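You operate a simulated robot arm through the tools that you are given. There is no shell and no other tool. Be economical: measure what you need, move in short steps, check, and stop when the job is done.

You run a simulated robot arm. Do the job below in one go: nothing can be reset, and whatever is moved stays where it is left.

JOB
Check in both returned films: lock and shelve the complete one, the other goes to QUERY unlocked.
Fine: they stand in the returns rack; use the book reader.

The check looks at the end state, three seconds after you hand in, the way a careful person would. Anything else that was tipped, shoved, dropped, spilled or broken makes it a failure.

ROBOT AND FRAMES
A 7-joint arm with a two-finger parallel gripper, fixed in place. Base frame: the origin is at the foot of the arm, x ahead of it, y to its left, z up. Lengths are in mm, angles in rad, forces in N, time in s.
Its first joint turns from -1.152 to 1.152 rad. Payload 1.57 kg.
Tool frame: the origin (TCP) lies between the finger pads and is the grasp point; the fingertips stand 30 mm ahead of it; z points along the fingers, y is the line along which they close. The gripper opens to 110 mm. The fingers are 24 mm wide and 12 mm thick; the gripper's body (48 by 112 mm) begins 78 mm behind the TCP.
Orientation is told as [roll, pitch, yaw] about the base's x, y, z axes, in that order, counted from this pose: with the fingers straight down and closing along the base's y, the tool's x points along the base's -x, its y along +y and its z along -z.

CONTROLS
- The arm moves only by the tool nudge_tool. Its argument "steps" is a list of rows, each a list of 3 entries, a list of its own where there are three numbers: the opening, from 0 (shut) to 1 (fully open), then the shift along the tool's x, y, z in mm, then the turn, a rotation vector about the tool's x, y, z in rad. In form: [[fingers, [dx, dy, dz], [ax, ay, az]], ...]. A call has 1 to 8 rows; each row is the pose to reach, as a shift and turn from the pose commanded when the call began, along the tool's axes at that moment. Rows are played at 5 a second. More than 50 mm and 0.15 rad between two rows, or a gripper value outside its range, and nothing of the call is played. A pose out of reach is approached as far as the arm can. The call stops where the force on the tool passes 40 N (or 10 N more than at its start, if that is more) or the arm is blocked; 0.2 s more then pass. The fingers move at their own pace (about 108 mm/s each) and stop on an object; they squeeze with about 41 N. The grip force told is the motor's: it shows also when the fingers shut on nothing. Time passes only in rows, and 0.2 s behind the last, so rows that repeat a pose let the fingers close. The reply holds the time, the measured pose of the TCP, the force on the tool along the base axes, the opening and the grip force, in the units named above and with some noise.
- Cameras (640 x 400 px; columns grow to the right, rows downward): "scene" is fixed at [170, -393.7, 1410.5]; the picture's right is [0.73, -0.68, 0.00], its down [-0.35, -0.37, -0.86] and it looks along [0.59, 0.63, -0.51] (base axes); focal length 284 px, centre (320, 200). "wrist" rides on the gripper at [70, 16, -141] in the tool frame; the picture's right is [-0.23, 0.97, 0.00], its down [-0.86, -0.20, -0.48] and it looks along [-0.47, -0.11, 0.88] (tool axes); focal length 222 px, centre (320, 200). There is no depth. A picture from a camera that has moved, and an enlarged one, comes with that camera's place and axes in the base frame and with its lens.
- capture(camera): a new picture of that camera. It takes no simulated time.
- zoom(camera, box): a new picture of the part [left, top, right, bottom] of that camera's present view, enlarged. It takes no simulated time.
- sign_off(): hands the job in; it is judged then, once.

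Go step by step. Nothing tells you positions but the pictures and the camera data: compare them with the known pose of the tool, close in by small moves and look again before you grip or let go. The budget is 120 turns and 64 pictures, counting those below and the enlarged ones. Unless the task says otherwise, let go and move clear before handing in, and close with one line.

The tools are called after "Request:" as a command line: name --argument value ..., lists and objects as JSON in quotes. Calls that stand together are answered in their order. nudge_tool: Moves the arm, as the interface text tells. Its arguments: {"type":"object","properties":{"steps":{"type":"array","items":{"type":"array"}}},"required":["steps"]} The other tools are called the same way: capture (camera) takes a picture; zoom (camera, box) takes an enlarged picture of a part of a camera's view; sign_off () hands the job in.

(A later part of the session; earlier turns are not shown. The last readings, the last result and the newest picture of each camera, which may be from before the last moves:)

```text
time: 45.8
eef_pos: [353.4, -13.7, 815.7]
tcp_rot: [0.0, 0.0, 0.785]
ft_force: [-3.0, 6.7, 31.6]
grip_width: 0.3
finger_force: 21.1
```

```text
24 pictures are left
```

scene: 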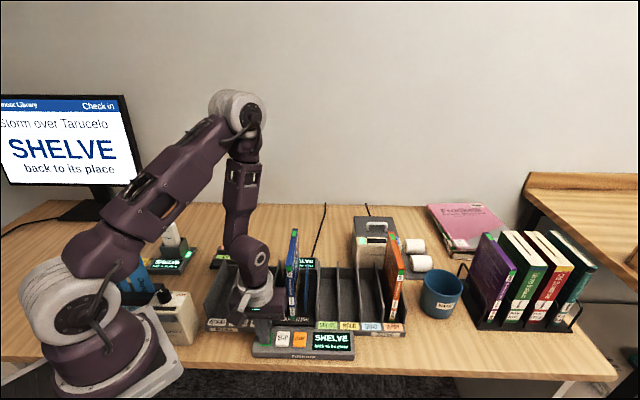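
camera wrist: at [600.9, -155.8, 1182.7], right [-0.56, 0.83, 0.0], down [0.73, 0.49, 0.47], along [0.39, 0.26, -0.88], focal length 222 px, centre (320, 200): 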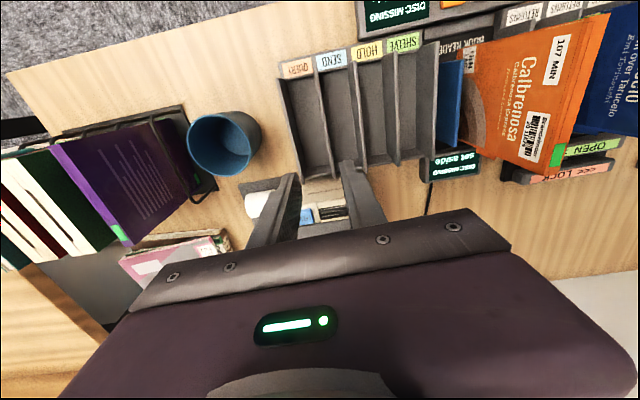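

"Storm over Tarucelo – SHELVE", so blue is complete and must be locked, then placed in SHELVE. I'll raise and look straight down at the lock device to measure its groove.

Request:
nudge_tool --steps '[[0, [0, 0, -45], [0, 0, 0]], [0, [0, 0, -90], [0, 0, 0]], [0, [0, 0, -135], [0, 0, 0]], [0, [0, 0, -180], [0, 0, 0]], [0.3, [0, 0, -225], [0, 0, 0]]]'

Request:
nudge_tool --steps '[[0.42, [-36, 18, 0], [0, 0, 0]], [0.42, [-72, 36, 0], [0, 0, 0]], [0.42, [-107, 53, 0], [0, 0, 0]], [0.42, [-143, 71, 0], [0, 0, 0]], [0.42, [-178, 89, 0], [0, 0, 0]], [0.42, [-214, 106, 0], [0, 0, 0]], [0.42, [-250, 124, 0], [0, 0, 0]], [0.42, [-285, 142, 0], [0, 0, 0]]]'

Request:
zoom --camera "wrist" --box '[240, 70, 400, 190]'

Request:
zoom --camera "scene" --box '[190, 225, 302, 295]'

```text
time: 47.0
eef_pos: [353.4, -13.4, 1042.6]
tcp_rot: [0.0, -0.002, 0.788]
ft_force: [-0.4, 0.7, -0.4]
grip_width: 33.2
finger_force: 0.0
```

```text
time: 48.8
eef_pos: [454.6, 289.0, 1039.7]
tcp_rot: [0.0, 0.0, 0.786]
ft_force: [-0.2, 0.1, -0.3]
grip_width: 46.0
finger_force: 0.0
```

```text
3.33 times, centred on (320, 130) of wrist
camera zoom: at [394.0, 251.4, 1180.7], right [-0.53, 0.85, 0.0], down [0.75, 0.46, 0.48], along [0.41, 0.25, -0.88], focal length 740 px, centre (320, 433)
```

zoom: 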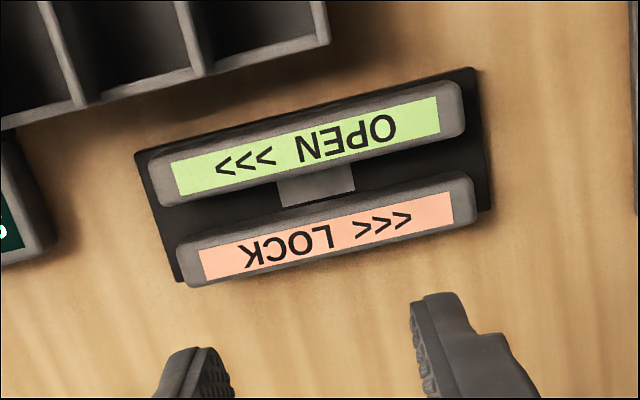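

```text
5.71 times, centred on (246, 260) of scene
camera zoom: at [170.0, -393.7, 1410.5], right [0.73, -0.68, 0.0], down [-0.35, -0.37, -0.86], along [0.59, 0.63, -0.51], focal length 1621 px, centre (743, -143)
```

zoom: 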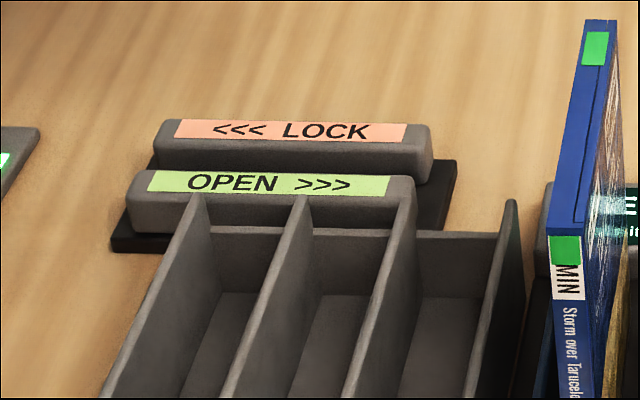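

The groove is narrow, so I'll zoom in further to measure its centre.

Request:
zoom --camera "wrist" --box '[294, 95, 342, 131]'

Request:
zoom --camera "wrist" --box '[335, 80, 383, 128]'

```text
11.11 times, centred on (318, 113) of wrist
camera zoom: at [394.0, 251.4, 1180.7], right [-0.53, 0.85, 0.0], down [0.75, 0.46, 0.48], along [0.41, 0.25, -0.88], focal length 2468 px, centre (342, 1167)
```

zoom: 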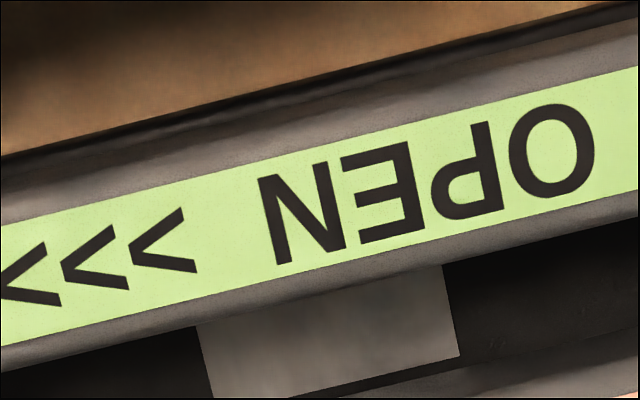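

```text
8.33 times, centred on (359, 104) of wrist
camera zoom: at [394.0, 251.4, 1180.7], right [-0.53, 0.85, 0.0], down [0.75, 0.46, 0.48], along [0.41, 0.25, -0.88], focal length 1851 px, centre (-5, 1000)
```

zoom: 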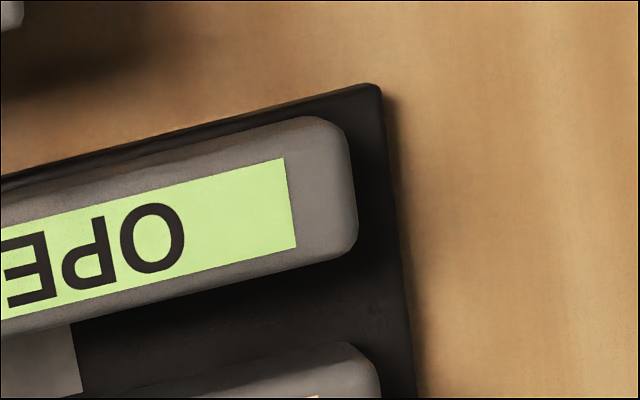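

Groove centre is at about r=120, d=524 in rack axes, running along the row direction. I'll return to the blue film in the reader and grip it.

Request:
nudge_tool --steps '[[0.42, [25, -33, 0], [0, 0, 0]], [0.42, [50, -66, 0], [0, 0, 0]], [0.42, [75, -100, 0], [0, 0, 0]], [0.42, [100, -133, 0], [0, 0, 0]], [0.42, [126, -166, 0], [0, 0, 0]], [0.42, [151, -199, 0], [0, 0, 0]], [0.42, [151, -199, 0], [0, 0, 0]]]'

Request:
zoom --camera "wrist" --box '[240, 70, 432, 215]'

```text
time: 50.4
eef_pos: [488.8, 41.4, 1039.5]
tcp_rot: [0.0, 0.0, 0.782]
ft_force: [-0.7, 0.7, -0.3]
grip_width: 46.4
finger_force: 0.1
```

```text
2.76 times, centred on (336, 142) of wrist
camera zoom: at [427.8, 3.7, 1180.0], right [-0.53, 0.85, 0.0], down [0.75, 0.46, 0.48], along [0.41, 0.25, -0.88], focal length 613 px, centre (276, 359)
```

zoom: 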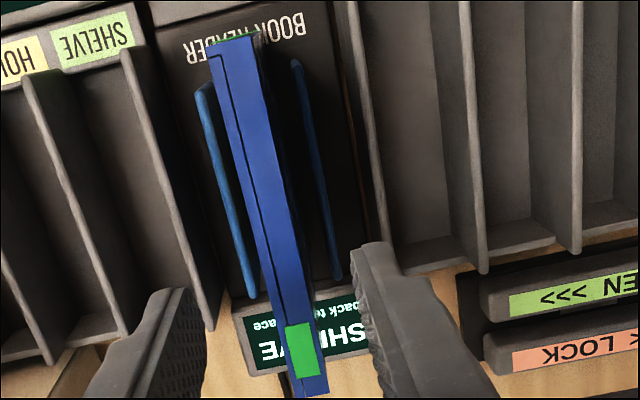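

Request:
nudge_tool --steps '[[0.42, [0, 0, 40], [0, 0, 0]], [0.42, [0, 0, 80], [0, 0, 0]], [0.42, [0, 0, 107], [0, 0, 0]], [0.42, [0, 0, 107], [0, 0, 0]], [0, [0, 0, 107], [0, 0, 0]], [0, [0, 0, 107], [0, 0, 0]], [0, [0, 0, 107], [0, 0, 0]]]'

Request:
nudge_tool --steps '[[0, [0, 0, -35], [0, 0, 0]], [0, [0, 0, -75], [0, 0, 0]], [0, [0, 0, -115], [0, 0, 0]], [0, [0, 0, -145], [0, 0, 0]], [0, [-40, 0, -145], [0, 0, 0]], [0, [-80, 0, -145], [0, 0, 0]], [0, [-120, 0, -145], [0, 0, 0]], [0, [-150, 0, -145], [0, 0, 0]]]'

```text
time: 52.0
eef_pos: [487.7, 41.8, 932.0]
tcp_rot: [-0.001, 0.0, 0.787]
ft_force: [0.4, -0.4, 0.0]
grip_width: 13.6
finger_force: 30.1
```

```text
time: 53.8
eef_pos: [595.0, 148.2, 1078.7]
tcp_rot: [0.0, 0.0, 0.787]
ft_force: [-0.1, 0.5, -1.6]
grip_width: 13.4
finger_force: 30.3
```

Film in hand behind the reader. I'll rotate the tool 90° while shifting toward the near end of the lock device, staying high.

Request:
nudge_tool --steps '[[0, [0, 10, 0], [0, 0, 0.143]], [0, [0, 20, 0], [0, 0, 0.286]], [0, [0, 30, 0], [0, 0, 0.428]], [0, [0, 40, 0], [0, 0, 0.571]], [0, [0, 50, 0], [0, 0, 0.714]], [0, [0, 60, 0], [0, 0, 0.857]], [0, [0, 70, 0], [0, 0, 1.0]], [0, [0, 80, 0], [0, 0, 1.142]]]'

Request:
nudge_tool --steps '[[0, [0, 0, 0], [0, 0, 0.143]], [0, [0, 0, 0], [0, 0, 0.286]], [0, [0, 0, 0], [0, 0, 0.428]], [0, [0, 0, 0], [0, 0, 0.428]]]'

Request:
capture --camera "scene"

Request:
capture --camera "wrist"

```text
time: 55.6
eef_pos: [538.6, 204.4, 1079.0]
tcp_rot: [0.0, 0.0, -0.359]
ft_force: [-0.8, -0.2, -0.3]
grip_width: 0.0
finger_force: 21.9
```

```text
time: 56.6
eef_pos: [537.2, 204.5, 1077.1]
tcp_rot: [-0.001, 0.001, -0.786]
ft_force: [-0.4, -0.7, -0.3]
grip_width: 0.2
finger_force: 21.3
```

```text
18 pictures are left
```

scene: 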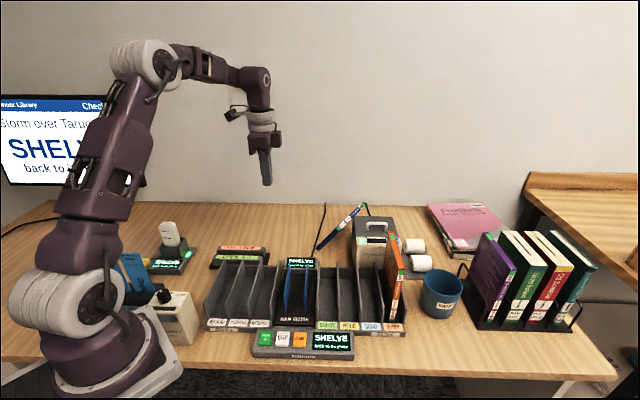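

```text
17 pictures are left
camera wrist: at [500.0, 265.5, 1218.3], right [0.85, 0.53, 0.0], down [0.46, -0.75, 0.48], along [0.25, -0.41, -0.88], focal length 222 px, centre (320, 200)
```

wrist: 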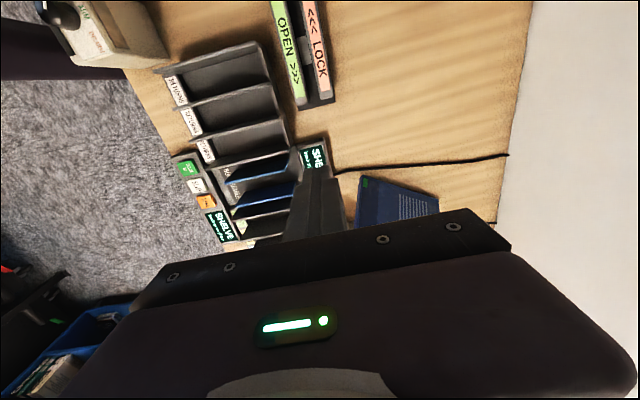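

The blue film slipped from the grip during the turn and has come down behind the rack. I'll look at exactly how it lies.

Request:
zoom --camera "scene" --box '[270, 180, 420, 290]'

Request:
zoom --camera "wrist" --box '[280, 130, 472, 250]'

```text
3.64 times, centred on (345, 235) of scene
camera zoom: at [170.0, -393.7, 1410.5], right [0.73, -0.68, 0.0], down [-0.35, -0.37, -0.86], along [0.59, 0.63, -0.51], focal length 1031 px, centre (229, 73)
```

zoom: 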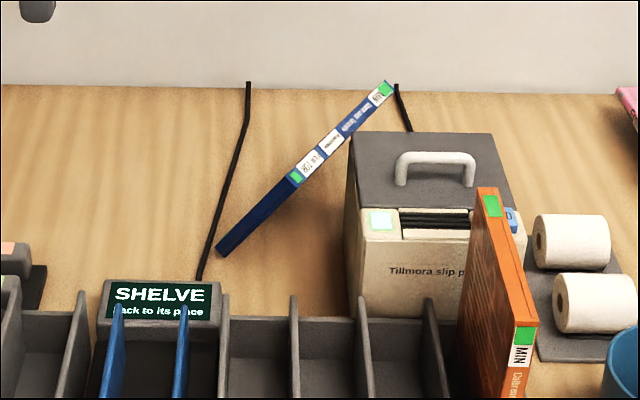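

```text
3.33 times, centred on (376, 190) of wrist
camera zoom: at [500.0, 265.5, 1218.3], right [0.85, 0.53, 0.0], down [0.46, -0.75, 0.48], along [0.25, -0.41, -0.88], focal length 740 px, centre (133, 233)
```

zoom: 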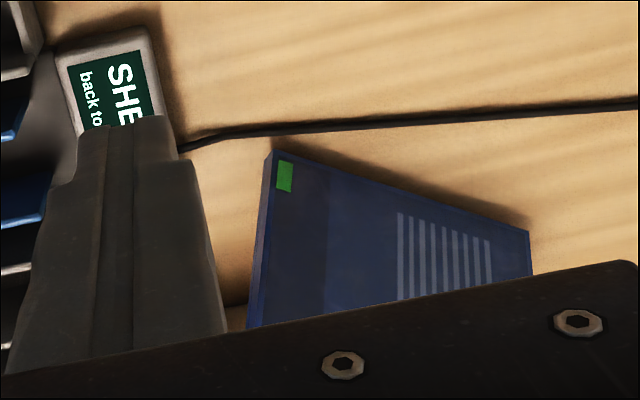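

The blue film is leaning on the printer: fore-edge on the table from about (666,154) outward, spine raised, tilted about 55°. I can grip its near spine corner with a tilted tool, so I'll first return to yaw 0 near there at a safe height.

Request:
nudge_tool --steps '[[0.42, [-27, -7, 0], [0, 0, -0.131]], [0.42, [-53, -14, 0], [0, 0, -0.262]], [0.42, [-80, -21, 0], [0, 0, -0.393]], [0.42, [-107, -28, 0], [0, 0, -0.524]], [0.42, [-133, -36, 0], [0, 0, -0.655]], [0.42, [-160, -43, 0], [0, 0, -0.785]], [0.42, [-160, -43, 0], [0, 0, -0.785]]]'

```text
time: 58.2
eef_pos: [622.7, 60.7, 1077.6]
tcp_rot: [0.001, 0.0, 0.002]
ft_force: [-0.8, -0.6, -0.3]
grip_width: 46.2
finger_force: 0.0
```

Now tilt the tool to match the film's plane while moving to a pre-grip point about 130 mm back from the corner.

Request:
nudge_tool --steps '[[0.42, [-5, -7, 17], [-0.11, -0.071, -0.014]], [0.42, [-11, -15, 34], [-0.22, -0.141, -0.027]], [0.42, [-16, -22, 51], [-0.33, -0.212, -0.041]], [0.42, [-22, -30, 68], [-0.441, -0.283, -0.055]], [0.42, [-27, -37, 85], [-0.551, -0.353, -0.068]], [0.42, [-33, -45, 103], [-0.661, -0.424, -0.082]], [0.42, [-33, -45, 103], [-0.661, -0.424, -0.082]]]'

Request:
capture --camera "wrist"

```text
time: 59.8
eef_pos: [653.9, 14.6, 972.9]
tcp_rot: [0.686, -0.422, -0.066]
ft_force: [0.2, 0.0, 0.7]
grip_width: 46.0
finger_force: 0.1
```

```text
14 pictures are left
camera wrist: at [536.6, -53.7, 1054.0], right [0.01, 0.75, 0.66], down [0.65, -0.5, 0.57], along [0.76, 0.42, -0.49], focal length 222 px, centre (320, 200)
```

wrist: 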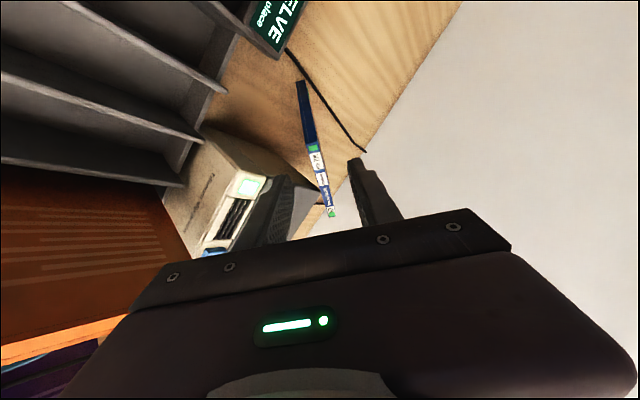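

The film is edge-on, nicely between the fingers, off by about 8 mm and 0.065 rad. I'll correct that and advance to grip the corner.

Request:
nudge_tool --steps '[[0.42, [-2, -7, 30], [0.065, 0, 0]], [0.42, [-4, -8, 60], [0.065, 0, 0]], [0.42, [-4, -8, 90], [0.065, 0, 0]], [0.42, [-4, -8, 110], [0.065, 0, 0]]]'

Request:
zoom --camera "wrist" --box '[220, 60, 420, 240]'

```text
time: 60.8
eef_pos: [698.1, 74.5, 894.7]
tcp_rot: [0.619, -0.42, -0.064]
ft_force: [0.3, 0.7, 0.3]
grip_width: 46.0
finger_force: 0.0
```

```text
2.22 times, centred on (320, 150) of wrist
camera zoom: at [579.3, 14.3, 978.6], right [0.03, 0.79, 0.61], down [0.64, -0.48, 0.6], along [0.77, 0.37, -0.52], focal length 494 px, centre (320, 311)
```

zoom: 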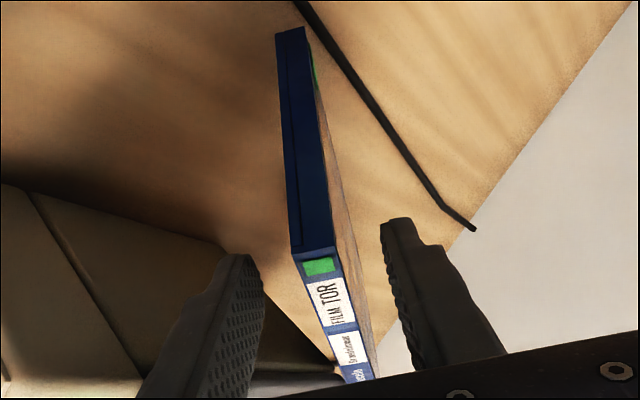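

Film corner sits centred but about 15 mm farther than estimated. I'll advance another 35 mm and close.

Request:
nudge_tool --steps '[[0.42, [0, 0, 12], [0, 0, 0]], [0.42, [0, 0, 24], [0, 0, 0]], [0.42, [0, 0, 35], [0, 0, 0]], [0.42, [0, 0, 35], [0, 0, 0]], [0, [0, 0, 35], [0, 0, 0]], [0, [0, 0, 35], [0, 0, 0]], [0, [0, 0, 35], [0, 0, 0]]]'

Request:
zoom --camera "wrist" --box '[220, 60, 420, 240]'

```text
time: 62.4
eef_pos: [711.0, 94.8, 869.1]
tcp_rot: [0.621, -0.42, -0.065]
ft_force: [-0.1, 4.6, 7.7]
grip_width: 14.6
finger_force: 30.6
```

```text
2.22 times, centred on (320, 150) of wrist
camera zoom: at [591.6, 34.9, 953.3], right [0.03, 0.79, 0.61], down [0.64, -0.48, 0.6], along [0.77, 0.37, -0.52], focal length 494 px, centre (320, 311)
```

zoom: 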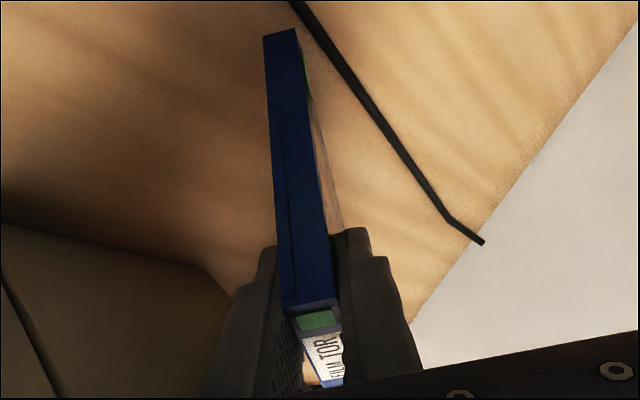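

Corner gripped firmly. I'll lift straight up slowly, off the printer.

Request:
nudge_tool --steps '[[0, [-8, 11, -15], [0, 0, 0]], [0, [-16, 21, -30], [0, 0, 0]], [0, [-25, 32, -45], [0, 0, 0]], [0, [-33, 42, -60], [0, 0, 0]], [0, [-41, 53, -75], [0, 0, 0]], [0, [-49, 64, -90], [0, 0, 0]], [0, [-57, 74, -104], [0, 0, 0]]]'

Request:
capture --camera "scene"

```text
time: 64.0
eef_pos: [711.6, 97.0, 1006.6]
tcp_rot: [0.62, -0.417, -0.065]
ft_force: [0.2, 0.2, -0.7]
grip_width: 14.3
finger_force: 29.9
```

```text
11 pictures are left
```

scene: 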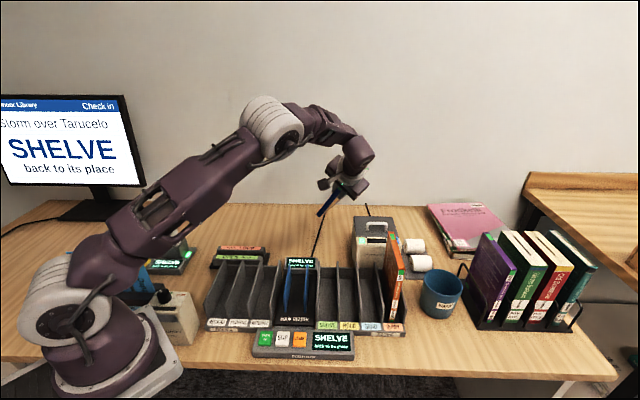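

The film is held and the printer appears undisturbed. I'll carry it slowly toward the space above the lock device before re-orienting it.

Request:
nudge_tool --steps '[[0, [22, 27, 2], [0, 0, 0]], [0, [45, 54, 4], [0, 0, 0]], [0, [67, 81, 6], [0, 0, 0]], [0, [90, 108, 8], [0, 0, 0]], [0, [112, 135, 10], [0, 0, 0]], [0, [135, 162, 12], [0, 0, 0]], [0, [158, 190, 14], [0, 0, 0]], [0, [180, 217, 15], [0, 0, 0]]]'

Request:
nudge_tool --steps '[[0, [0, 0, 0], [0.066, -0.022, 0.043]], [0, [0, 0, 0], [0.132, -0.043, 0.086]], [0, [0, 0, 0], [0.198, -0.065, 0.129]], [0, [0, 0, 0], [0.265, -0.086, 0.172]], [0, [0, 0, 0], [0.331, -0.108, 0.215]], [0, [0, 0, 0], [0.397, -0.129, 0.258]], [0, [0, 0, 0], [0.463, -0.151, 0.3]]]'

Request:
nudge_tool --steps '[[0, [0, 0, 0], [0.066, -0.022, 0.043]], [0, [0, 0, 0], [0.132, -0.043, 0.086]], [0, [0, 0, 0], [0.198, -0.065, 0.129]], [0, [0, 0, 0], [0.265, -0.086, 0.172]], [0, [0, 0, 0], [0.331, -0.108, 0.215]], [0, [0, 0, 0], [0.397, -0.129, 0.258]], [0, [0, 0, 0], [0.463, -0.15, 0.301]]]'

Request:
capture --camera "scene"

```text
time: 65.8
eef_pos: [511.7, 293.6, 1039.0]
tcp_rot: [0.62, -0.42, -0.064]
ft_force: [0.4, -0.1, -0.3]
grip_width: 14.3
finger_force: 30.6
```

```text
time: 67.4
eef_pos: [512.2, 294.0, 1038.2]
tcp_rot: [0.303, -0.422, -0.429]
ft_force: [0.1, -0.2, -0.3]
grip_width: 14.2
finger_force: 30.4
```

```text
time: 69.0
eef_pos: [513.0, 293.4, 1038.5]
tcp_rot: [-0.003, -0.523, -0.788]
ft_force: [-0.6, -0.8, 0.2]
grip_width: 14.4
finger_force: 30.6
```

```text
10 pictures are left
```

scene: 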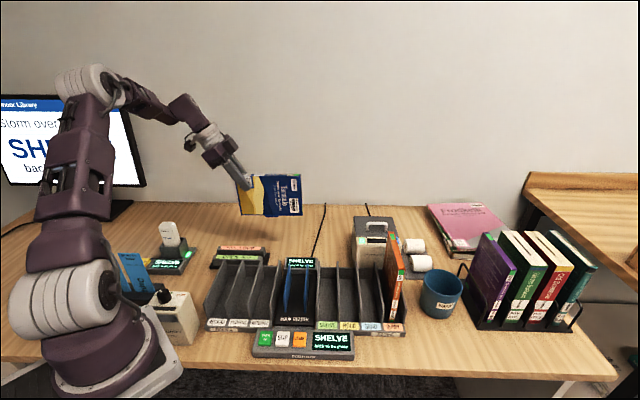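

The film is now held landscape, spine up. I'll zoom to check that it is level and see which end is gripped.

Request:
zoom --camera "scene" --box '[195, 160, 315, 270]'

```text
3.64 times, centred on (255, 215) of scene
camera zoom: at [170.0, -393.7, 1410.5], right [0.73, -0.68, 0.0], down [-0.35, -0.37, -0.86], along [0.59, 0.63, -0.51], focal length 1031 px, centre (556, 146)
```

zoom: 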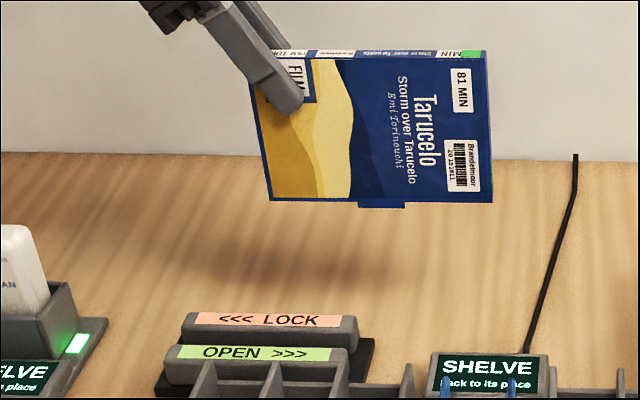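

Key find: the lock tab sits mid-way on the fore-edge, so this landscape pose (fore-edge down) is exactly right for the lock groove. I'll move over the start side of the groove and check alignment.

Request:
nudge_tool --steps '[[0, [20, -12, 8], [0, 0, 0]], [0, [40, -23, 17], [0, 0, 0]], [0, [60, -34, 26], [0, 0, 0]], [0, [80, -45, 35], [0, 0, 0]], [0, [86, -46, 39], [0, 0, 0]], [0, [86, -46, 39], [0, 0, 0]]]'

Request:
zoom --camera "wrist" --box '[240, 60, 400, 200]'

```text
time: 70.4
eef_pos: [440.6, 300.3, 960.4]
tcp_rot: [0.0, -0.525, -0.785]
ft_force: [-0.2, -0.2, -1.4]
grip_width: 14.2
finger_force: 31.3
```

```text
2.86 times, centred on (320, 130) of wrist
camera zoom: at [359.4, 404.3, 1048.2], right [0.83, 0.55, 0.11], down [0.21, -0.5, 0.84], along [0.52, -0.67, -0.53], focal length 635 px, centre (320, 400)
```

zoom: 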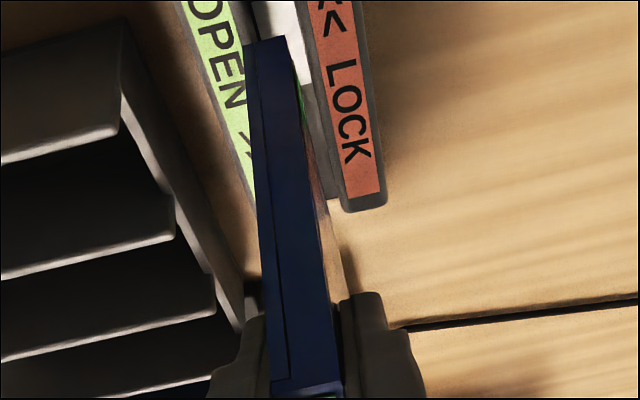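

Film alignment is within 2 mm of the groove centre. I'll shift 2 mm and lower toward the groove in gentle steps.

Request:
nudge_tool --steps '[[0, [8, 2, 13], [0, 0, 0]], [0, [16, 2, 28], [0, 0, 0]], [0, [17.5, 2, 30.3], [0, 0, 0]], [0, [19, 2, 32.9], [0, 0, 0]], [0, [20.5, 2, 35.5], [0, 0, 0]], [0, [22, 2, 38.1], [0, 0, 0]], [0, [23.5, 2, 40.7], [0, 0, 0]]]'

```text
time: 72.0
eef_pos: [443.1, 301.9, 915.1]
tcp_rot: [-0.001, -0.524, -0.785]
ft_force: [-0.4, 0.4, -0.2]
grip_width: 14.6
finger_force: 30.5
```

No contact at about 7 mm below rail tops, so it's entering the groove. Continue to the floor gently.

Request:
nudge_tool --steps '[[0, [1, 0, 1.7], [0, 0, 0]], [0, [2, 0, 3.5], [0, 0, 0]], [0, [3, 0, 5.2], [0, 0, 0]], [0, [4, 0, 6.9], [0, 0, 0]], [0, [5, 0, 8.7], [0, 0, 0]], [0, [5, 0, 8.7], [0, 0, 0]]]'

Request:
zoom --camera "scene" --box '[195, 190, 305, 290]'

```text
time: 73.4
eef_pos: [442.7, 301.8, 906.1]
tcp_rot: [0.0, -0.523, -0.786]
ft_force: [0.5, 0.2, -1.4]
grip_width: 14.4
finger_force: 30.7
```

```text
4.00 times, centred on (250, 240) of scene
camera zoom: at [170.0, -393.7, 1410.5], right [0.73, -0.68, 0.0], down [-0.35, -0.37, -0.86], along [0.59, 0.63, -0.51], focal length 1134 px, centre (600, 40)
```

zoom: 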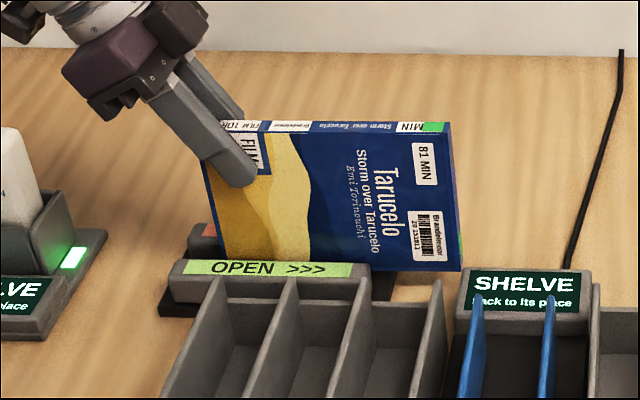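

It is inside the groove. A few more gentle steps to reach the floor, then I'll slide.

Request:
nudge_tool --steps '[[0, [1, 0, 1.7], [0, 0, 0]], [0, [2, 0, 3.5], [0, 0, 0]], [0, [3, 0, 5.2], [0, 0, 0]], [0, [4, 0, 6.9], [0, 0, 0]], [0, [5, 0, 8.7], [0, 0, 0]], [0, [5, 0, 8.7], [0, 0, 0]]]'

```text
time: 74.8
eef_pos: [442.9, 302.9, 896.7]
tcp_rot: [0.002, -0.524, -0.787]
ft_force: [-7.0, 6.1, 26.1]
grip_width: 14.5
finger_force: 30.8
```

Floor contact. I'll ease up 1.5 mm and slide 98 mm in the LOCK arrow direction.

Request:
nudge_tool --steps '[[0, [-0.8, 0, -1.3], [0, 0, 0]], [0, [11, 0, -8], [0, 0, 0]], [0, [23, 0, -15], [0, 0, 0]], [0, [35, 0, -22], [0, 0, 0]], [0, [47, 0, -29], [0, 0, 0]], [0, [59, 0, -36], [0, 0, 0]], [0, [71, 0, -43], [0, 0, 0]], [0, [84, 0, -50.3], [0, 0, 0]]]'

Request:
zoom --camera "scene" --box '[140, 180, 310, 290]'

```text
time: 76.6
eef_pos: [373.8, 369.2, 897.1]
tcp_rot: [-0.003, -0.526, -0.788]
ft_force: [0.9, 0.5, 0.4]
grip_width: 14.6
finger_force: 30.8
```

```text
3.64 times, centred on (225, 235) of scene
camera zoom: at [170.0, -393.7, 1410.5], right [0.73, -0.68, 0.0], down [-0.35, -0.37, -0.86], along [0.59, 0.63, -0.51], focal length 1031 px, centre (666, 73)
```

zoom: 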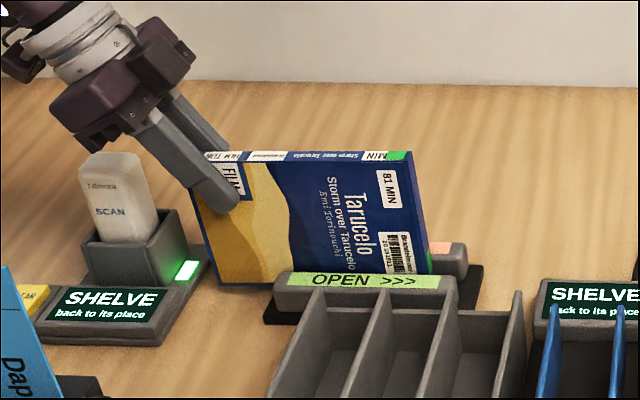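

The pass is done; the tab should have crossed the magnet. I'll lift straight out and inspect the tab.

Request:
nudge_tool --steps '[[0, [-5, 0, -8.7], [0, 0, 0]], [0, [-12, 0, -20.8], [0, 0, 0]], [0, [-20, 0, -34.6], [0, 0, 0]], [0, [-28, 0, -48.5], [0, 0, 0]], [0, [-36, 0, -62.4], [0, 0, 0]], [0, [-44, 0, -76.2], [0, 0, 0]]]'

Request:
zoom --camera "scene" --box '[180, 170, 280, 250]'

```text
time: 78.0
eef_pos: [373.5, 370.6, 984.3]
tcp_rot: [-0.002, -0.524, -0.786]
ft_force: [-0.4, 0.2, -0.5]
grip_width: 14.4
finger_force: 30.5
```

```text
5.00 times, centred on (230, 210) of scene
camera zoom: at [170.0, -393.7, 1410.5], right [0.73, -0.68, 0.0], down [-0.35, -0.37, -0.86], along [0.59, 0.63, -0.51], focal length 1418 px, centre (770, 150)
```

zoom: 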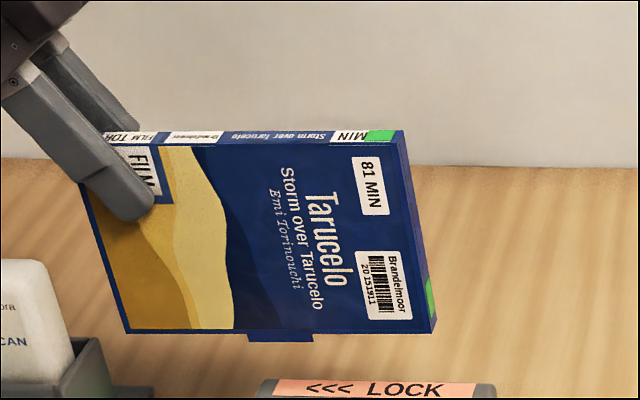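

The tags are still green, so the pass didn't register; the tab probably needs a longer, better seated pass. I'll go back to the start, further out, and lower again.

Request:
nudge_tool --steps '[[0, [-26, 0, 15], [0, 0, 0]], [0, [-52, 0, 30], [0, 0, 0]], [0, [-78, 0, 45], [0, 0, 0]], [0, [-103, 0, 59.5], [0, 0, 0]], [0, [-88, 0, 85.5], [0, 0, 0]], [0, [-73, 0, 111.5], [0, 0, 0]], [0, [-63, 0, 128.8], [0, 0, 0]], [0, [-63, 0, 128.8], [0, 0, 0]]]'

Request:
nudge_tool --steps '[[0, [1, 0, 1.7], [0, 0, 0]], [0, [2, 0, 3.5], [0, 0, 0]], [0, [3, 0, 5.2], [0, 0, 0]], [0, [3.5, 0, 6.1], [0, 0, 0]], [0, [4, 0, 6.9], [0, 0, 0]]]'

```text
time: 79.8
eef_pos: [457.0, 286.2, 903.2]
tcp_rot: [0.001, -0.524, -0.784]
ft_force: [-3.0, 1.1, 8.8]
grip_width: 14.5
finger_force: 31.0
```

```text
time: 81.0
eef_pos: [456.7, 287.2, 894.7]
tcp_rot: [0.0, -0.523, -0.785]
ft_force: [-3.4, 3.1, 8.5]
grip_width: 14.5
finger_force: 30.0
```

There's light contact at the tab. I'll slide slowly in the LOCK direction while staying lightly seated.

Request:
nudge_tool --steps '[[0, [6.5, 0, -4.9], [0, 0, 0]], [0, [13.5, 0, -8.9], [0, 0, 0]], [0, [20.5, 0, -12.9], [0, 0, 0]], [0, [27.5, 0, -16.9], [0, 0, 0]], [0, [34, 0, -20.9], [0, 0, 0]], [0, [41, 0, -24.9], [0, 0, 0]], [0, [48, 0, -28.9], [0, 0, 0]], [0, [55, 0, -32.9], [0, 0, 0]]]'

Request:
nudge_tool --steps '[[0, [7, 0, -4], [0, 0, 0]], [0, [14, 0, -8], [0, 0, 0]], [0, [21, 0, -12], [0, 0, 0]], [0, [28, 0, -16], [0, 0, 0]], [0, [35, 0, -20], [0, 0, 0]], [0, [42, 0, -24], [0, 0, 0]], [0, [49, 0, -28], [0, 0, 0]], [0, [57, 0, -33], [0, 0, 0]]]'

Request:
zoom --camera "scene" --box '[150, 190, 290, 280]'

```text
time: 82.8
eef_pos: [412.9, 331.8, 897.1]
tcp_rot: [-0.001, -0.526, -0.787]
ft_force: [-0.4, 0.5, -1.5]
grip_width: 14.6
finger_force: 30.5
```

```text
time: 84.6
eef_pos: [365.2, 378.4, 898.0]
tcp_rot: [-0.001, -0.523, -0.785]
ft_force: [-0.3, -0.6, -1.3]
grip_width: 14.2
finger_force: 30.3
```

```text
4.44 times, centred on (220, 235) of scene
camera zoom: at [170.0, -393.7, 1410.5], right [0.73, -0.68, 0.0], down [-0.35, -0.37, -0.86], along [0.59, 0.63, -0.51], focal length 1260 px, centre (764, 44)
```

zoom: 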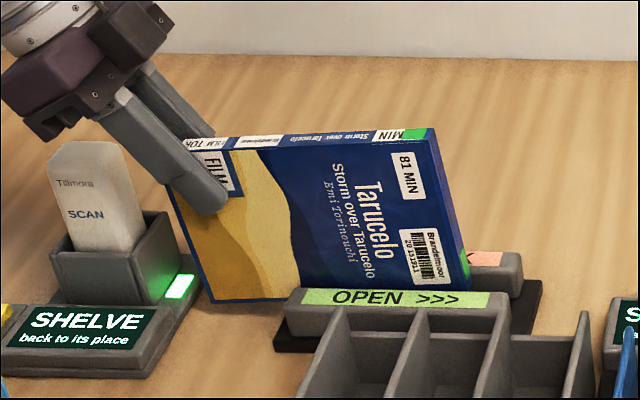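

Still green, and the film has tilted about 0.09 rad in the grip so the tab rode high. I'll lift out, level it by a small tool rotation, and return to the start position.

Request:
nudge_tool --steps '[[0, [-15, 0, -26], [0, 0, 0]], [0, [-35, 0, -60.6], [0, 0.03, 0]], [0, [-65, 0, -43], [0, 0.06, 0]], [0, [-97, 0, -25], [0, 0.09, 0]], [0, [-128.5, 0, -6.6], [0, 0.09, 0]], [0, [-114, 0, 18], [0, 0.09, 0]], [0, [-103, 0, 37], [0, 0.09, 0]], [0, [-103, 0, 37], [0, 0.09, 0]]]'

```text
time: 86.4
eef_pos: [442.2, 305.6, 916.7]
tcp_rot: [-0.003, -0.433, -0.785]
ft_force: [0.3, -0.8, -0.4]
grip_width: 14.4
finger_force: 30.9
```

Request:
nudge_tool --steps '[[0, [1.3, 0, 2.7], [0, 0, 0]], [0, [2.5, 0, 5.4], [0, 0, 0]], [0, [3.4, 0, 7.3], [0, 0, 0]], [0, [4.2, 0, 9.1], [0, 0, 0]]]'

```text
time: 87.4
eef_pos: [442.5, 303.9, 907.1]
tcp_rot: [0.001, -0.433, -0.785]
ft_force: [0.5, 0.0, -0.5]
grip_width: 14.3
finger_force: 31.1
```

Request:
nudge_tool --steps '[[0, [0.8, 0, 1.8], [0, 0, 0]], [0, [1.7, 0, 3.6], [0, 0, 0]], [0, [2.1, 0, 4.5], [0, 0, 0]], [0, [2.5, 0, 5.4], [0, 0, 0]]]'

```text
time: 88.4
eef_pos: [441.9, 304.2, 901.3]
tcp_rot: [-0.002, -0.434, -0.785]
ft_force: [-0.5, 0.0, -0.2]
grip_width: 14.4
finger_force: 30.8
```

Request:
nudge_tool --steps '[[0, [0.6, 0, 1.4], [0, 0, 0]], [0, [1.3, 0, 2.7], [0, 0, 0]], [0, [1.7, 0, 3.6], [0, 0, 0]], [0, [2.1, 0, 4.5], [0, 0, 0]]]'

```text
time: 89.4
eef_pos: [442.3, 303.6, 897.6]
tcp_rot: [0.0, -0.433, -0.786]
ft_force: [-3.9, 4.3, 17.2]
grip_width: 14.4
finger_force: 30.2
```

Seated with about 17 N. I'll ease 0.5 mm and slide slowly along the groove, well seated.

Request:
nudge_tool --steps '[[0, [-0.2, 0, -0.5], [0, 0, 0]], [0, [7, 0, -3.9], [0, 0, 0]], [0, [14.3, 0, -7.2], [0, 0, 0]], [0, [21.6, 0, -10.6], [0, 0, 0]], [0, [28.8, 0, -13.9], [0, 0, 0]], [0, [36, 0, -17.3], [0, 0, 0]], [0, [43.3, 0, -20.7], [0, 0, 0]], [0, [50.6, 0, -24], [0, 0, 0]]]'

Request:
nudge_tool --steps '[[0, [7.2, 0, -3.3], [0, 0, 0]], [0, [14.5, 0, -6.7], [0, 0, 0]], [0, [21.8, 0, -10], [0, 0, 0]], [0, [29, 0, -13.4], [0, 0, 0]], [0, [36.2, 0, -16.8], [0, 0, 0]], [0, [43.5, 0, -20], [0, 0, 0]], [0, [48.5, 0, -22.4], [0, 0, 0]]]'

Request:
zoom --camera "scene" --box '[150, 190, 290, 280]'

```text
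time: 91.2
eef_pos: [402.3, 343.1, 896.2]
tcp_rot: [0.001, -0.434, -0.787]
ft_force: [1.2, -1.1, 4.3]
grip_width: 14.5
finger_force: 30.1
```

```text
time: 92.8
eef_pos: [364.1, 380.6, 895.5]
tcp_rot: [-0.001, -0.434, -0.787]
ft_force: [0.1, -1.4, 2.8]
grip_width: 14.4
finger_force: 30.8
```

```text
4.44 times, centred on (220, 235) of scene
camera zoom: at [170.0, -393.8, 1410.5], right [0.73, -0.68, 0.0], down [-0.35, -0.37, -0.86], along [0.59, 0.63, -0.51], focal length 1260 px, centre (764, 44)
```

zoom: 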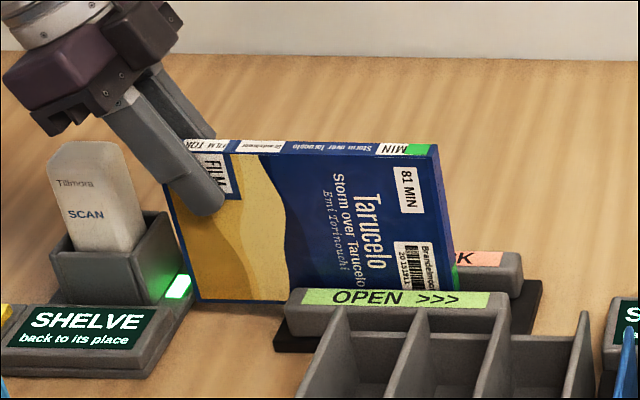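

The spine tag still looks unchanged, and my passes either began near the magnet or rode high. I'll make one full, level pass starting at the far end of the rails; first lift and return.

Request:
nudge_tool --steps '[[0, [-15, 0, -32], [0, 0, 0]], [0, [-29.4, 0, -63.5], [0, 0, 0]], [0, [-60, 0, -49.3], [0, 0, 0]], [0, [-91, 0, -35], [0, 0, 0]], [0, [-122, 0, -20.6], [0, 0, 0]], [0, [-153.7, 0, -6], [0, 0, 0]], [0, [-138, 0, 28], [0, 0, 0]], [0, [-127.5, 0, 50.5], [0, 0, 0]]]'

Request:
nudge_tool --steps '[[0, [0.4, 0, 0.9], [0, 0, 0]], [0, [0.8, 0, 1.8], [0, 0, 0]], [0, [0.8, 0, 1.8], [0, 0, 0]]]'

```text
time: 94.6
eef_pos: [463.3, 284.5, 907.7]
tcp_rot: [0.004, -0.436, -0.788]
ft_force: [1.8, 0.7, 32.8]
grip_width: 14.5
finger_force: 30.8
```

```text
time: 95.4
eef_pos: [461.9, 283.6, 904.3]
tcp_rot: [0.0, -0.434, -0.788]
ft_force: [4.9, 3.2, 26.9]
grip_width: 14.6
finger_force: 31.2
```

The contact here is higher than the groove floor: the film's far end is likely touching the reader display's housing. I'll lift off at once and shift toward the groove's middle before seating again.

Request:
nudge_tool --steps '[[0, [-4, 0, -9], [0, 0, 0]], [0, [-8.4, 0, -18.1], [0, 0, 0]], [0, [6, 0, -25], [0, 0, 0]], [0, [20, 0, -31], [0, 0, 0]], [0, [33.3, 0, -37.4], [0, 0, 0]], [0, [38, 0, -27], [0, 0, 0]], [0, [42.5, 0, -17.4], [0, 0, 0]], [0, [42.5, 0, -17.4], [0, 0, 0]]]'

Request:
nudge_tool --steps '[[0, [0.8, 0, 1.8], [0, 0, 0]], [0, [1.7, 0, 3.6], [0, 0, 0]], [0, [2.5, 0, 5.4], [0, 0, 0]], [0, [3.4, 0, 7.3], [0, 0, 0]], [0, [3.4, 0, 7.3], [0, 0, 0]]]'

```text
time: 97.2
eef_pos: [428.5, 316.3, 899.4]
tcp_rot: [-0.004, -0.436, -0.787]
ft_force: [-0.3, 0.5, -1.3]
grip_width: 14.6
finger_force: 30.4
```

```text
time: 98.4
eef_pos: [427.6, 315.9, 891.4]
tcp_rot: [-0.003, -0.435, -0.785]
ft_force: [-0.3, 0.2, -0.3]
grip_width: 14.7
finger_force: 30.4
```

No contact at 891, so I wasn't fully seated before. Continue down.

Request:
nudge_tool --steps '[[0, [0.8, 0, 1.8], [0, 0, 0]], [0, [1.7, 0, 3.6], [0, 0, 0]], [0, [2.5, 0, 5.4], [0, 0, 0]], [0, [3.4, 0, 7.3], [0, 0, 0]], [0, [3.4, 0, 7.3], [0, 0, 0]]]'

```text
time: 99.6
eef_pos: [428.9, 315.9, 883.8]
tcp_rot: [0.0, -0.435, -0.788]
ft_force: [0.0, -0.2, -1.3]
grip_width: 14.2
finger_force: 30.9
```

Request:
nudge_tool --steps '[[0, [0.8, 0, 1.8], [0, 0, 0]], [0, [1.7, 0, 3.6], [0, 0, 0]], [0, [2.5, 0, 5.4], [0, 0, 0]], [0, [3.4, 0, 7.3], [0, 0, 0]], [0, [3.4, 0, 7.3], [0, 0, 0]]]'

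```text
time: 100.8
eef_pos: [428.3, 315.8, 877.5]
tcp_rot: [0.002, -0.432, -0.787]
ft_force: [-6.9, 5.5, 23.2]
grip_width: 14.6
finger_force: 30.5
```

True floor is at about TCP z=878. I'll ease 1 mm, back off 8 mm, then do the seated LOCK pass slowly.

Request:
nudge_tool --steps '[[0, [-0.4, 0, -0.9], [0, 0, 0]], [0, [-7.7, 0, 2.5], [0, 0, 0]], [0, [-7.7, 0, 2.5], [0, 0, 0]], [0, [1.4, 0, -1.7], [0, 0, 0]], [0, [10.4, 0, -5.9], [0, 0, 0]], [0, [19.5, 0, -10.1], [0, 0, 0]], [0, [28.6, 0, -14.3], [0, 0, 0]], [0, [37.6, 0, -18.5], [0, 0, 0]]]'

Request:
nudge_tool --steps '[[0, [9, 0, -4.2], [0, 0, 0]], [0, [18.1, 0, -8.4], [0, 0, 0]], [0, [27.2, 0, -12.6], [0, 0, 0]], [0, [36.3, 0, -16.8], [0, 0, 0]], [0, [43, 0, -20], [0, 0, 0]]]'

Request:
zoom --camera "scene" --box '[150, 190, 310, 290]'

```text
time: 102.6
eef_pos: [399.8, 345.6, 877.1]
tcp_rot: [-0.003, -0.436, -0.786]
ft_force: [3.2, -2.6, 7.2]
grip_width: 14.5
finger_force: 31.3
```

```text
time: 103.8
eef_pos: [366.0, 378.7, 877.7]
tcp_rot: [0.0, -0.434, -0.788]
ft_force: [2.5, -1.8, 8.8]
grip_width: 14.5
finger_force: 31.2
```

```text
4.00 times, centred on (230, 240) of scene
camera zoom: at [170.0, -393.9, 1410.4], right [0.73, -0.68, 0.0], down [-0.35, -0.37, -0.86], along [0.59, 0.63, -0.51], focal length 1134 px, centre (680, 40)
```

zoom: 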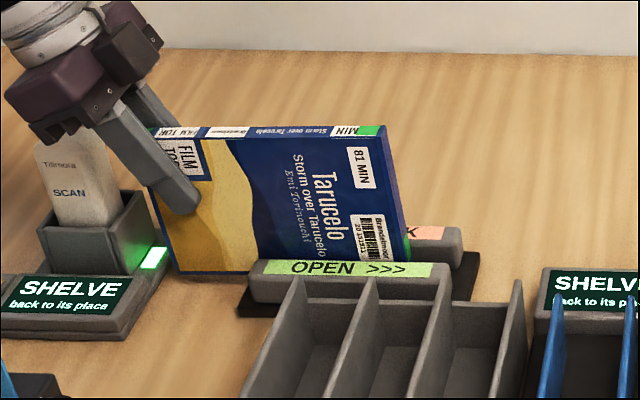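

The spine tag looks unchanged. I'll repeat a seated pass starting as far back as the display housing allows, then inspect the tab.

Request:
nudge_tool --steps '[[0, [-18.9, 0, -40.8], [0, 0, 0]], [0, [-42, 0, -30], [0, 0, 0]], [0, [-65, 0, -19.3], [0, 0, 0]], [0, [-88, 0, -8.6], [0, 0, 0]], [0, [-111.9, 0, 2.2], [0, 0, 0]], [0, [-103, 0, 21.5], [0, 0, 0]], [0, [-97, 0, 34.5], [0, 0, 0]], [0, [-93.8, 0, 41.2], [0, 0, 0]]]'

```text
time: 105.6
eef_pos: [437.4, 307.0, 878.3]
tcp_rot: [-0.001, -0.433, -0.785]
ft_force: [-0.7, -0.8, -0.5]
grip_width: 14.8
finger_force: 30.8
```

Request:
nudge_tool --steps '[[0, [0.4, 0, 0.9], [0, 0, 0]], [0, [0.8, 0, 1.8], [0, 0, 0]], [0, [1.2, 0, 2.7], [0, 0, 0]]]'

```text
time: 106.4
eef_pos: [438.2, 306.3, 877.3]
tcp_rot: [0.001, -0.435, -0.786]
ft_force: [-3.9, 1.7, 14.8]
grip_width: 14.5
finger_force: 30.3
```

Seated. Now the slow LOCK slide, kept in light contact, then lift and inspect.

Request:
nudge_tool --steps '[[0, [12, 0, -5.6], [0, 0, 0]], [0, [24, 0, -11.1], [0, 0, 0]], [0, [36, 0, -16.7], [0, 0, 0]], [0, [48, 0, -22.2], [0, 0, 0]], [0, [60, 0, -27.8], [0, 0, 0]], [0, [72, 0, -33.3], [0, 0, 0]], [0, [84, 0, -38.9], [0, 0, 0]], [0, [94.5, 0, -43.8], [0, 0, 0]]]'

Request:
nudge_tool --steps '[[0, [-8.4, 0, -18.1], [0, 0, 0]], [0, [-21, 0, -45.4], [0, 0, 0]], [0, [-37.8, 0, -81.6], [0, 0, 0]], [0, [-50, 0, -109], [0, 0, 0]], [0, [-50, 0, -109], [0, 0, 0]]]'

Request:
zoom --camera "scene" --box '[175, 165, 275, 245]'

```text
time: 108.2
eef_pos: [364.2, 379.8, 875.6]
tcp_rot: [-0.001, -0.434, -0.787]
ft_force: [-0.5, 0.2, 0.9]
grip_width: 14.2
finger_force: 30.7
```

```text
time: 109.4
eef_pos: [365.1, 381.3, 996.5]
tcp_rot: [-0.003, -0.434, -0.787]
ft_force: [0.0, 0.1, -0.7]
grip_width: 14.5
finger_force: 30.6
```

```text
5.00 times, centred on (225, 205) of scene
camera zoom: at [170.0, -393.7, 1410.5], right [0.73, -0.68, 0.0], down [-0.35, -0.37, -0.86], along [0.59, 0.63, -0.51], focal length 1418 px, centre (795, 175)
```

zoom: 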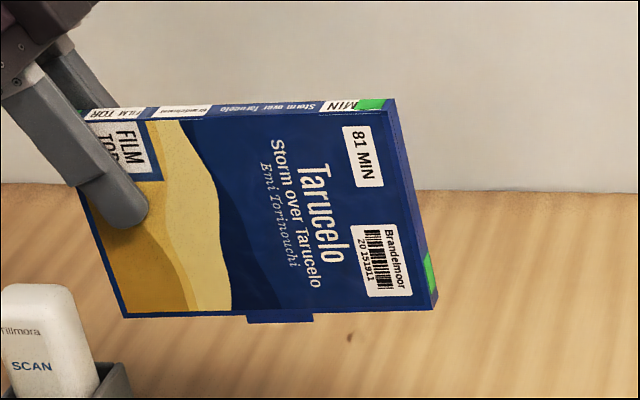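

No change in the tab, so the lock is likely meant for an upright pass with the bottom edge in the groove (case depth 135 ≈ rail length 140, and it clears display and dock). I'll stand the film landscape in the groove to re-grip it at its top corner.

Request:
nudge_tool --steps '[[0, [-25, 0, 12], [0, 0, 0]], [0, [-50.8, 0, 23.5], [0, 0, 0]], [0, [-34, 0, 60], [0, 0, 0]], [0, [-17, 0, 96], [0, 0, 0]], [0, [-5, 0, 121.8], [0, 0, 0]], [0, [-2.5, 0, 127.3], [0, 0, 0]], [0, [-1.6, 0, 129.1], [0, 0, 0]], [0, [-1.2, 0, 130], [0, 0, 0]]]'

```text
time: 111.2
eef_pos: [402.9, 341.6, 877.8]
tcp_rot: [-0.001, -0.435, -0.784]
ft_force: [-0.1, -0.2, -1.3]
grip_width: 14.8
finger_force: 30.7
```

Request:
nudge_tool --steps '[[0, [0.4, 0, 0.9], [0, 0, 0]], [0, [0.8, 0, 1.8], [0, 0, 0]], [0, [1.2, 0, 2.7], [0, 0, 0]], [0, [1.6, 0, 3.6], [0, 0, 0]]]'

```text
time: 112.2
eef_pos: [403.1, 341.8, 876.0]
tcp_rot: [0.0, -0.435, -0.786]
ft_force: [-1.4, -0.4, 3.8]
grip_width: 14.4
finger_force: 31.0
```

Light contact. I'll release gently (the groove holds it upright) and withdraw along the fingers.

Request:
nudge_tool --steps '[[0.15, [0, 0, 0], [0, 0, 0]], [0.2, [0, 0, 0], [0, 0, 0]], [0.3, [0, 0, 0], [0, 0, 0]], [0.42, [0, 0, 0], [0, 0, 0]], [0.42, [0, 0, -30], [0, 0, 0]], [0.42, [0, 0, -70], [0, 0, 0]], [0.42, [0, 0, -115], [0, 0, 0]], [0.42, [0, 0, -155], [0, 0, 0]]]'

```text
time: 114.0
eef_pos: [358.0, 388.7, 1016.6]
tcp_rot: [-0.001, -0.434, -0.786]
ft_force: [-0.1, -0.8, 0.5]
grip_width: 46.2
finger_force: 0.0
```

Now swing over to the other end and tilt the tool the opposite way (45°) to approach the top-spine corner.

Request:
nudge_tool --steps '[[0.42, [-33, 0, 12], [0, 0.14, 0]], [0.42, [-66, 0, 24], [0, 0.28, 0]], [0.42, [-99, 0, 35], [0, 0.42, 0]], [0.42, [-132, 0, 47], [0, 0.56, 0]], [0.42, [-165, 0, 59], [0, 0.7, 0]], [0.42, [-198, -1, 71], [0, 0.84, 0]], [0.42, [-231, -1, 83], [0, 0.98, 0]], [0.42, [-263, -1, 94], [0, 1.12, 0]]]'

```text
time: 115.8
eef_pos: [552.4, 190.0, 1040.2]
tcp_rot: [-0.001, 0.689, -0.785]
ft_force: [0.3, -0.4, 0.1]
grip_width: 46.0
finger_force: 0.0
```

Request:
nudge_tool --steps '[[0.42, [-26, 1, 31], [0, 0.05, 0]], [0.42, [-51, 1.5, 62], [0, 0.096, 0]], [0.42, [-49, 1.5, 90], [0, 0.096, 0]], [0.42, [-46, 1.5, 115], [0, 0.096, 0]], [0.42, [-44, 1.5, 140], [0, 0.096, 0]], [0.42, [-42, 1.5, 162], [0, 0.096, 0]], [0.42, [-42, 1.5, 162], [0, 0.096, 0]]]'

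```text
time: 117.4
eef_pos: [504.3, 239.8, 888.2]
tcp_rot: [-0.001, 0.782, -0.787]
ft_force: [-0.3, -0.3, -0.7]
grip_width: 46.2
finger_force: 0.0
```

No contact, on target. Close on the corner.

Request:
nudge_tool --steps '[[0.25, [0, 0, 0], [0, 0, 0]], [0.15, [0, 0, 0], [0, 0, 0]], [0, [0, 0, 0], [0, 0, 0]], [0, [0, 0, 0], [0, 0, 0]], [0, [0, 0, 0], [0, 0, 0]]]'

```text
time: 118.6
eef_pos: [504.1, 240.4, 888.7]
tcp_rot: [-0.004, 0.782, -0.788]
ft_force: [-0.7, 0.8, 0.5]
grip_width: 14.6
finger_force: 30.5
```

Gripped. Lift straight up 155 mm, slowly.

Request:
nudge_tool --steps '[[0, [10, 0, -10], [0, 0, 0]], [0, [25, 0, -25], [0, 0, 0]], [0, [41, 0, -41], [0, 0, 0]], [0, [58, 0, -58], [0, 0, 0]], [0, [75, 0, -75], [0, 0, 0]], [0, [92, 0, -92], [0, 0, 0]], [0, [110, 0, -110], [0, 0, 0]]]'

Request:
nudge_tool --steps '[[0, [0, 0, 0], [0, -0.1, 0]], [0, [0, 0, 0], [0, -0.2, 0]], [0, [0, 0, 0], [0, -0.3, 0]], [0, [0, 0, 0], [0, -0.4, 0]], [0, [0, 0, 0], [0, -0.5, 0]], [0, [0, 0, 0], [0, -0.6, 0]], [0, [0, 0, 0], [0, -0.7, 0]], [0, [0, 0, 0], [0, -0.785, 0]]]'

Request:
nudge_tool --steps '[[0, [0, 0, 0], [0, -0.1, 0]], [0, [0, 0, 0], [0, -0.2, 0]], [0, [0, 0, 0], [0, -0.3, 0]], [0, [0, 0, 0], [0, -0.4, 0]], [0, [0, 0, 0], [0, -0.5, 0]], [0, [0, 0, 0], [0, -0.6, 0]], [0, [0, 0, 0], [0, -0.7, 0]], [0, [0, 0, 0], [0, -0.785, 0]]]'

```text
time: 120.2
eef_pos: [505.1, 239.9, 1044.5]
tcp_rot: [-0.001, 0.782, -0.788]
ft_force: [-0.2, -1.5, -0.6]
grip_width: 14.5
finger_force: 30.5
```

```text
time: 122.0
eef_pos: [504.2, 240.7, 1045.5]
tcp_rot: [0.0, -0.005, -0.788]
ft_force: [0.2, 0.2, -0.8]
grip_width: 14.4
finger_force: 30.7
```

```text
time: 123.8
eef_pos: [503.4, 242.3, 1045.5]
tcp_rot: [0.001, -0.789, -0.786]
ft_force: [0.4, -0.3, -0.5]
grip_width: 14.7
finger_force: 30.3
```

Still holding, now upright (portrait). Move to the groove's start side and lower to just above the rails.

Request:
nudge_tool --steps '[[0, [13, 0, -13], [0, 0, 0]], [0, [26, 0, -26], [0, 0, 0]], [0, [43, 0, -9], [0, 0, 0]], [0, [60, 0, 8], [0, 0, 0]], [0, [75.7, 0, 23.3], [0, 0, 0]], [0, [75.7, 0, 23.3], [0, 0, 0]]]'

Request:
nudge_tool --steps '[[0, [2, 0, 2], [0, 0, 0]], [0, [4, 0, 4], [0, 0, 0]], [0, [6, 0, 6], [0, 0, 0]], [0, [8, 0, 8], [0, 0, 0]], [0, [10, 0, 10], [0, 0, 0]]]'

```text
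time: 125.2
eef_pos: [481.0, 266.6, 973.9]
tcp_rot: [-0.001, -0.789, -0.785]
ft_force: [0.1, 0.6, -1.0]
grip_width: 14.4
finger_force: 30.6
```

```text
time: 126.4
eef_pos: [479.0, 267.0, 961.1]
tcp_rot: [0.0, -0.789, -0.788]
ft_force: [-4.6, 1.0, 12.0]
grip_width: 14.3
finger_force: 30.6
```

There's contact at about rail-top height, either the rail or the display housing. I'll lift 10 mm, shift 12 mm along the groove, and try again.

Request:
nudge_tool --steps '[[0, [-7, 0, -7], [0, 0, 0]], [0, [1.5, 0, -15.5], [0, 0, 0]], [0, [1.5, 0, -15.5], [0, 0, 0]], [0, [4.5, 0, -12.5], [0, 0, 0]], [0, [7, 0, -10], [0, 0, 0]], [0, [9.5, 0, -7.5], [0, 0, 0]], [0, [11.5, 0, -5.5], [0, 0, 0]]]'

```text
time: 128.0
eef_pos: [470.6, 275.6, 954.5]
tcp_rot: [-0.003, -0.79, -0.785]
ft_force: [0.0, 0.0, -0.4]
grip_width: 14.5
finger_force: 30.5
```

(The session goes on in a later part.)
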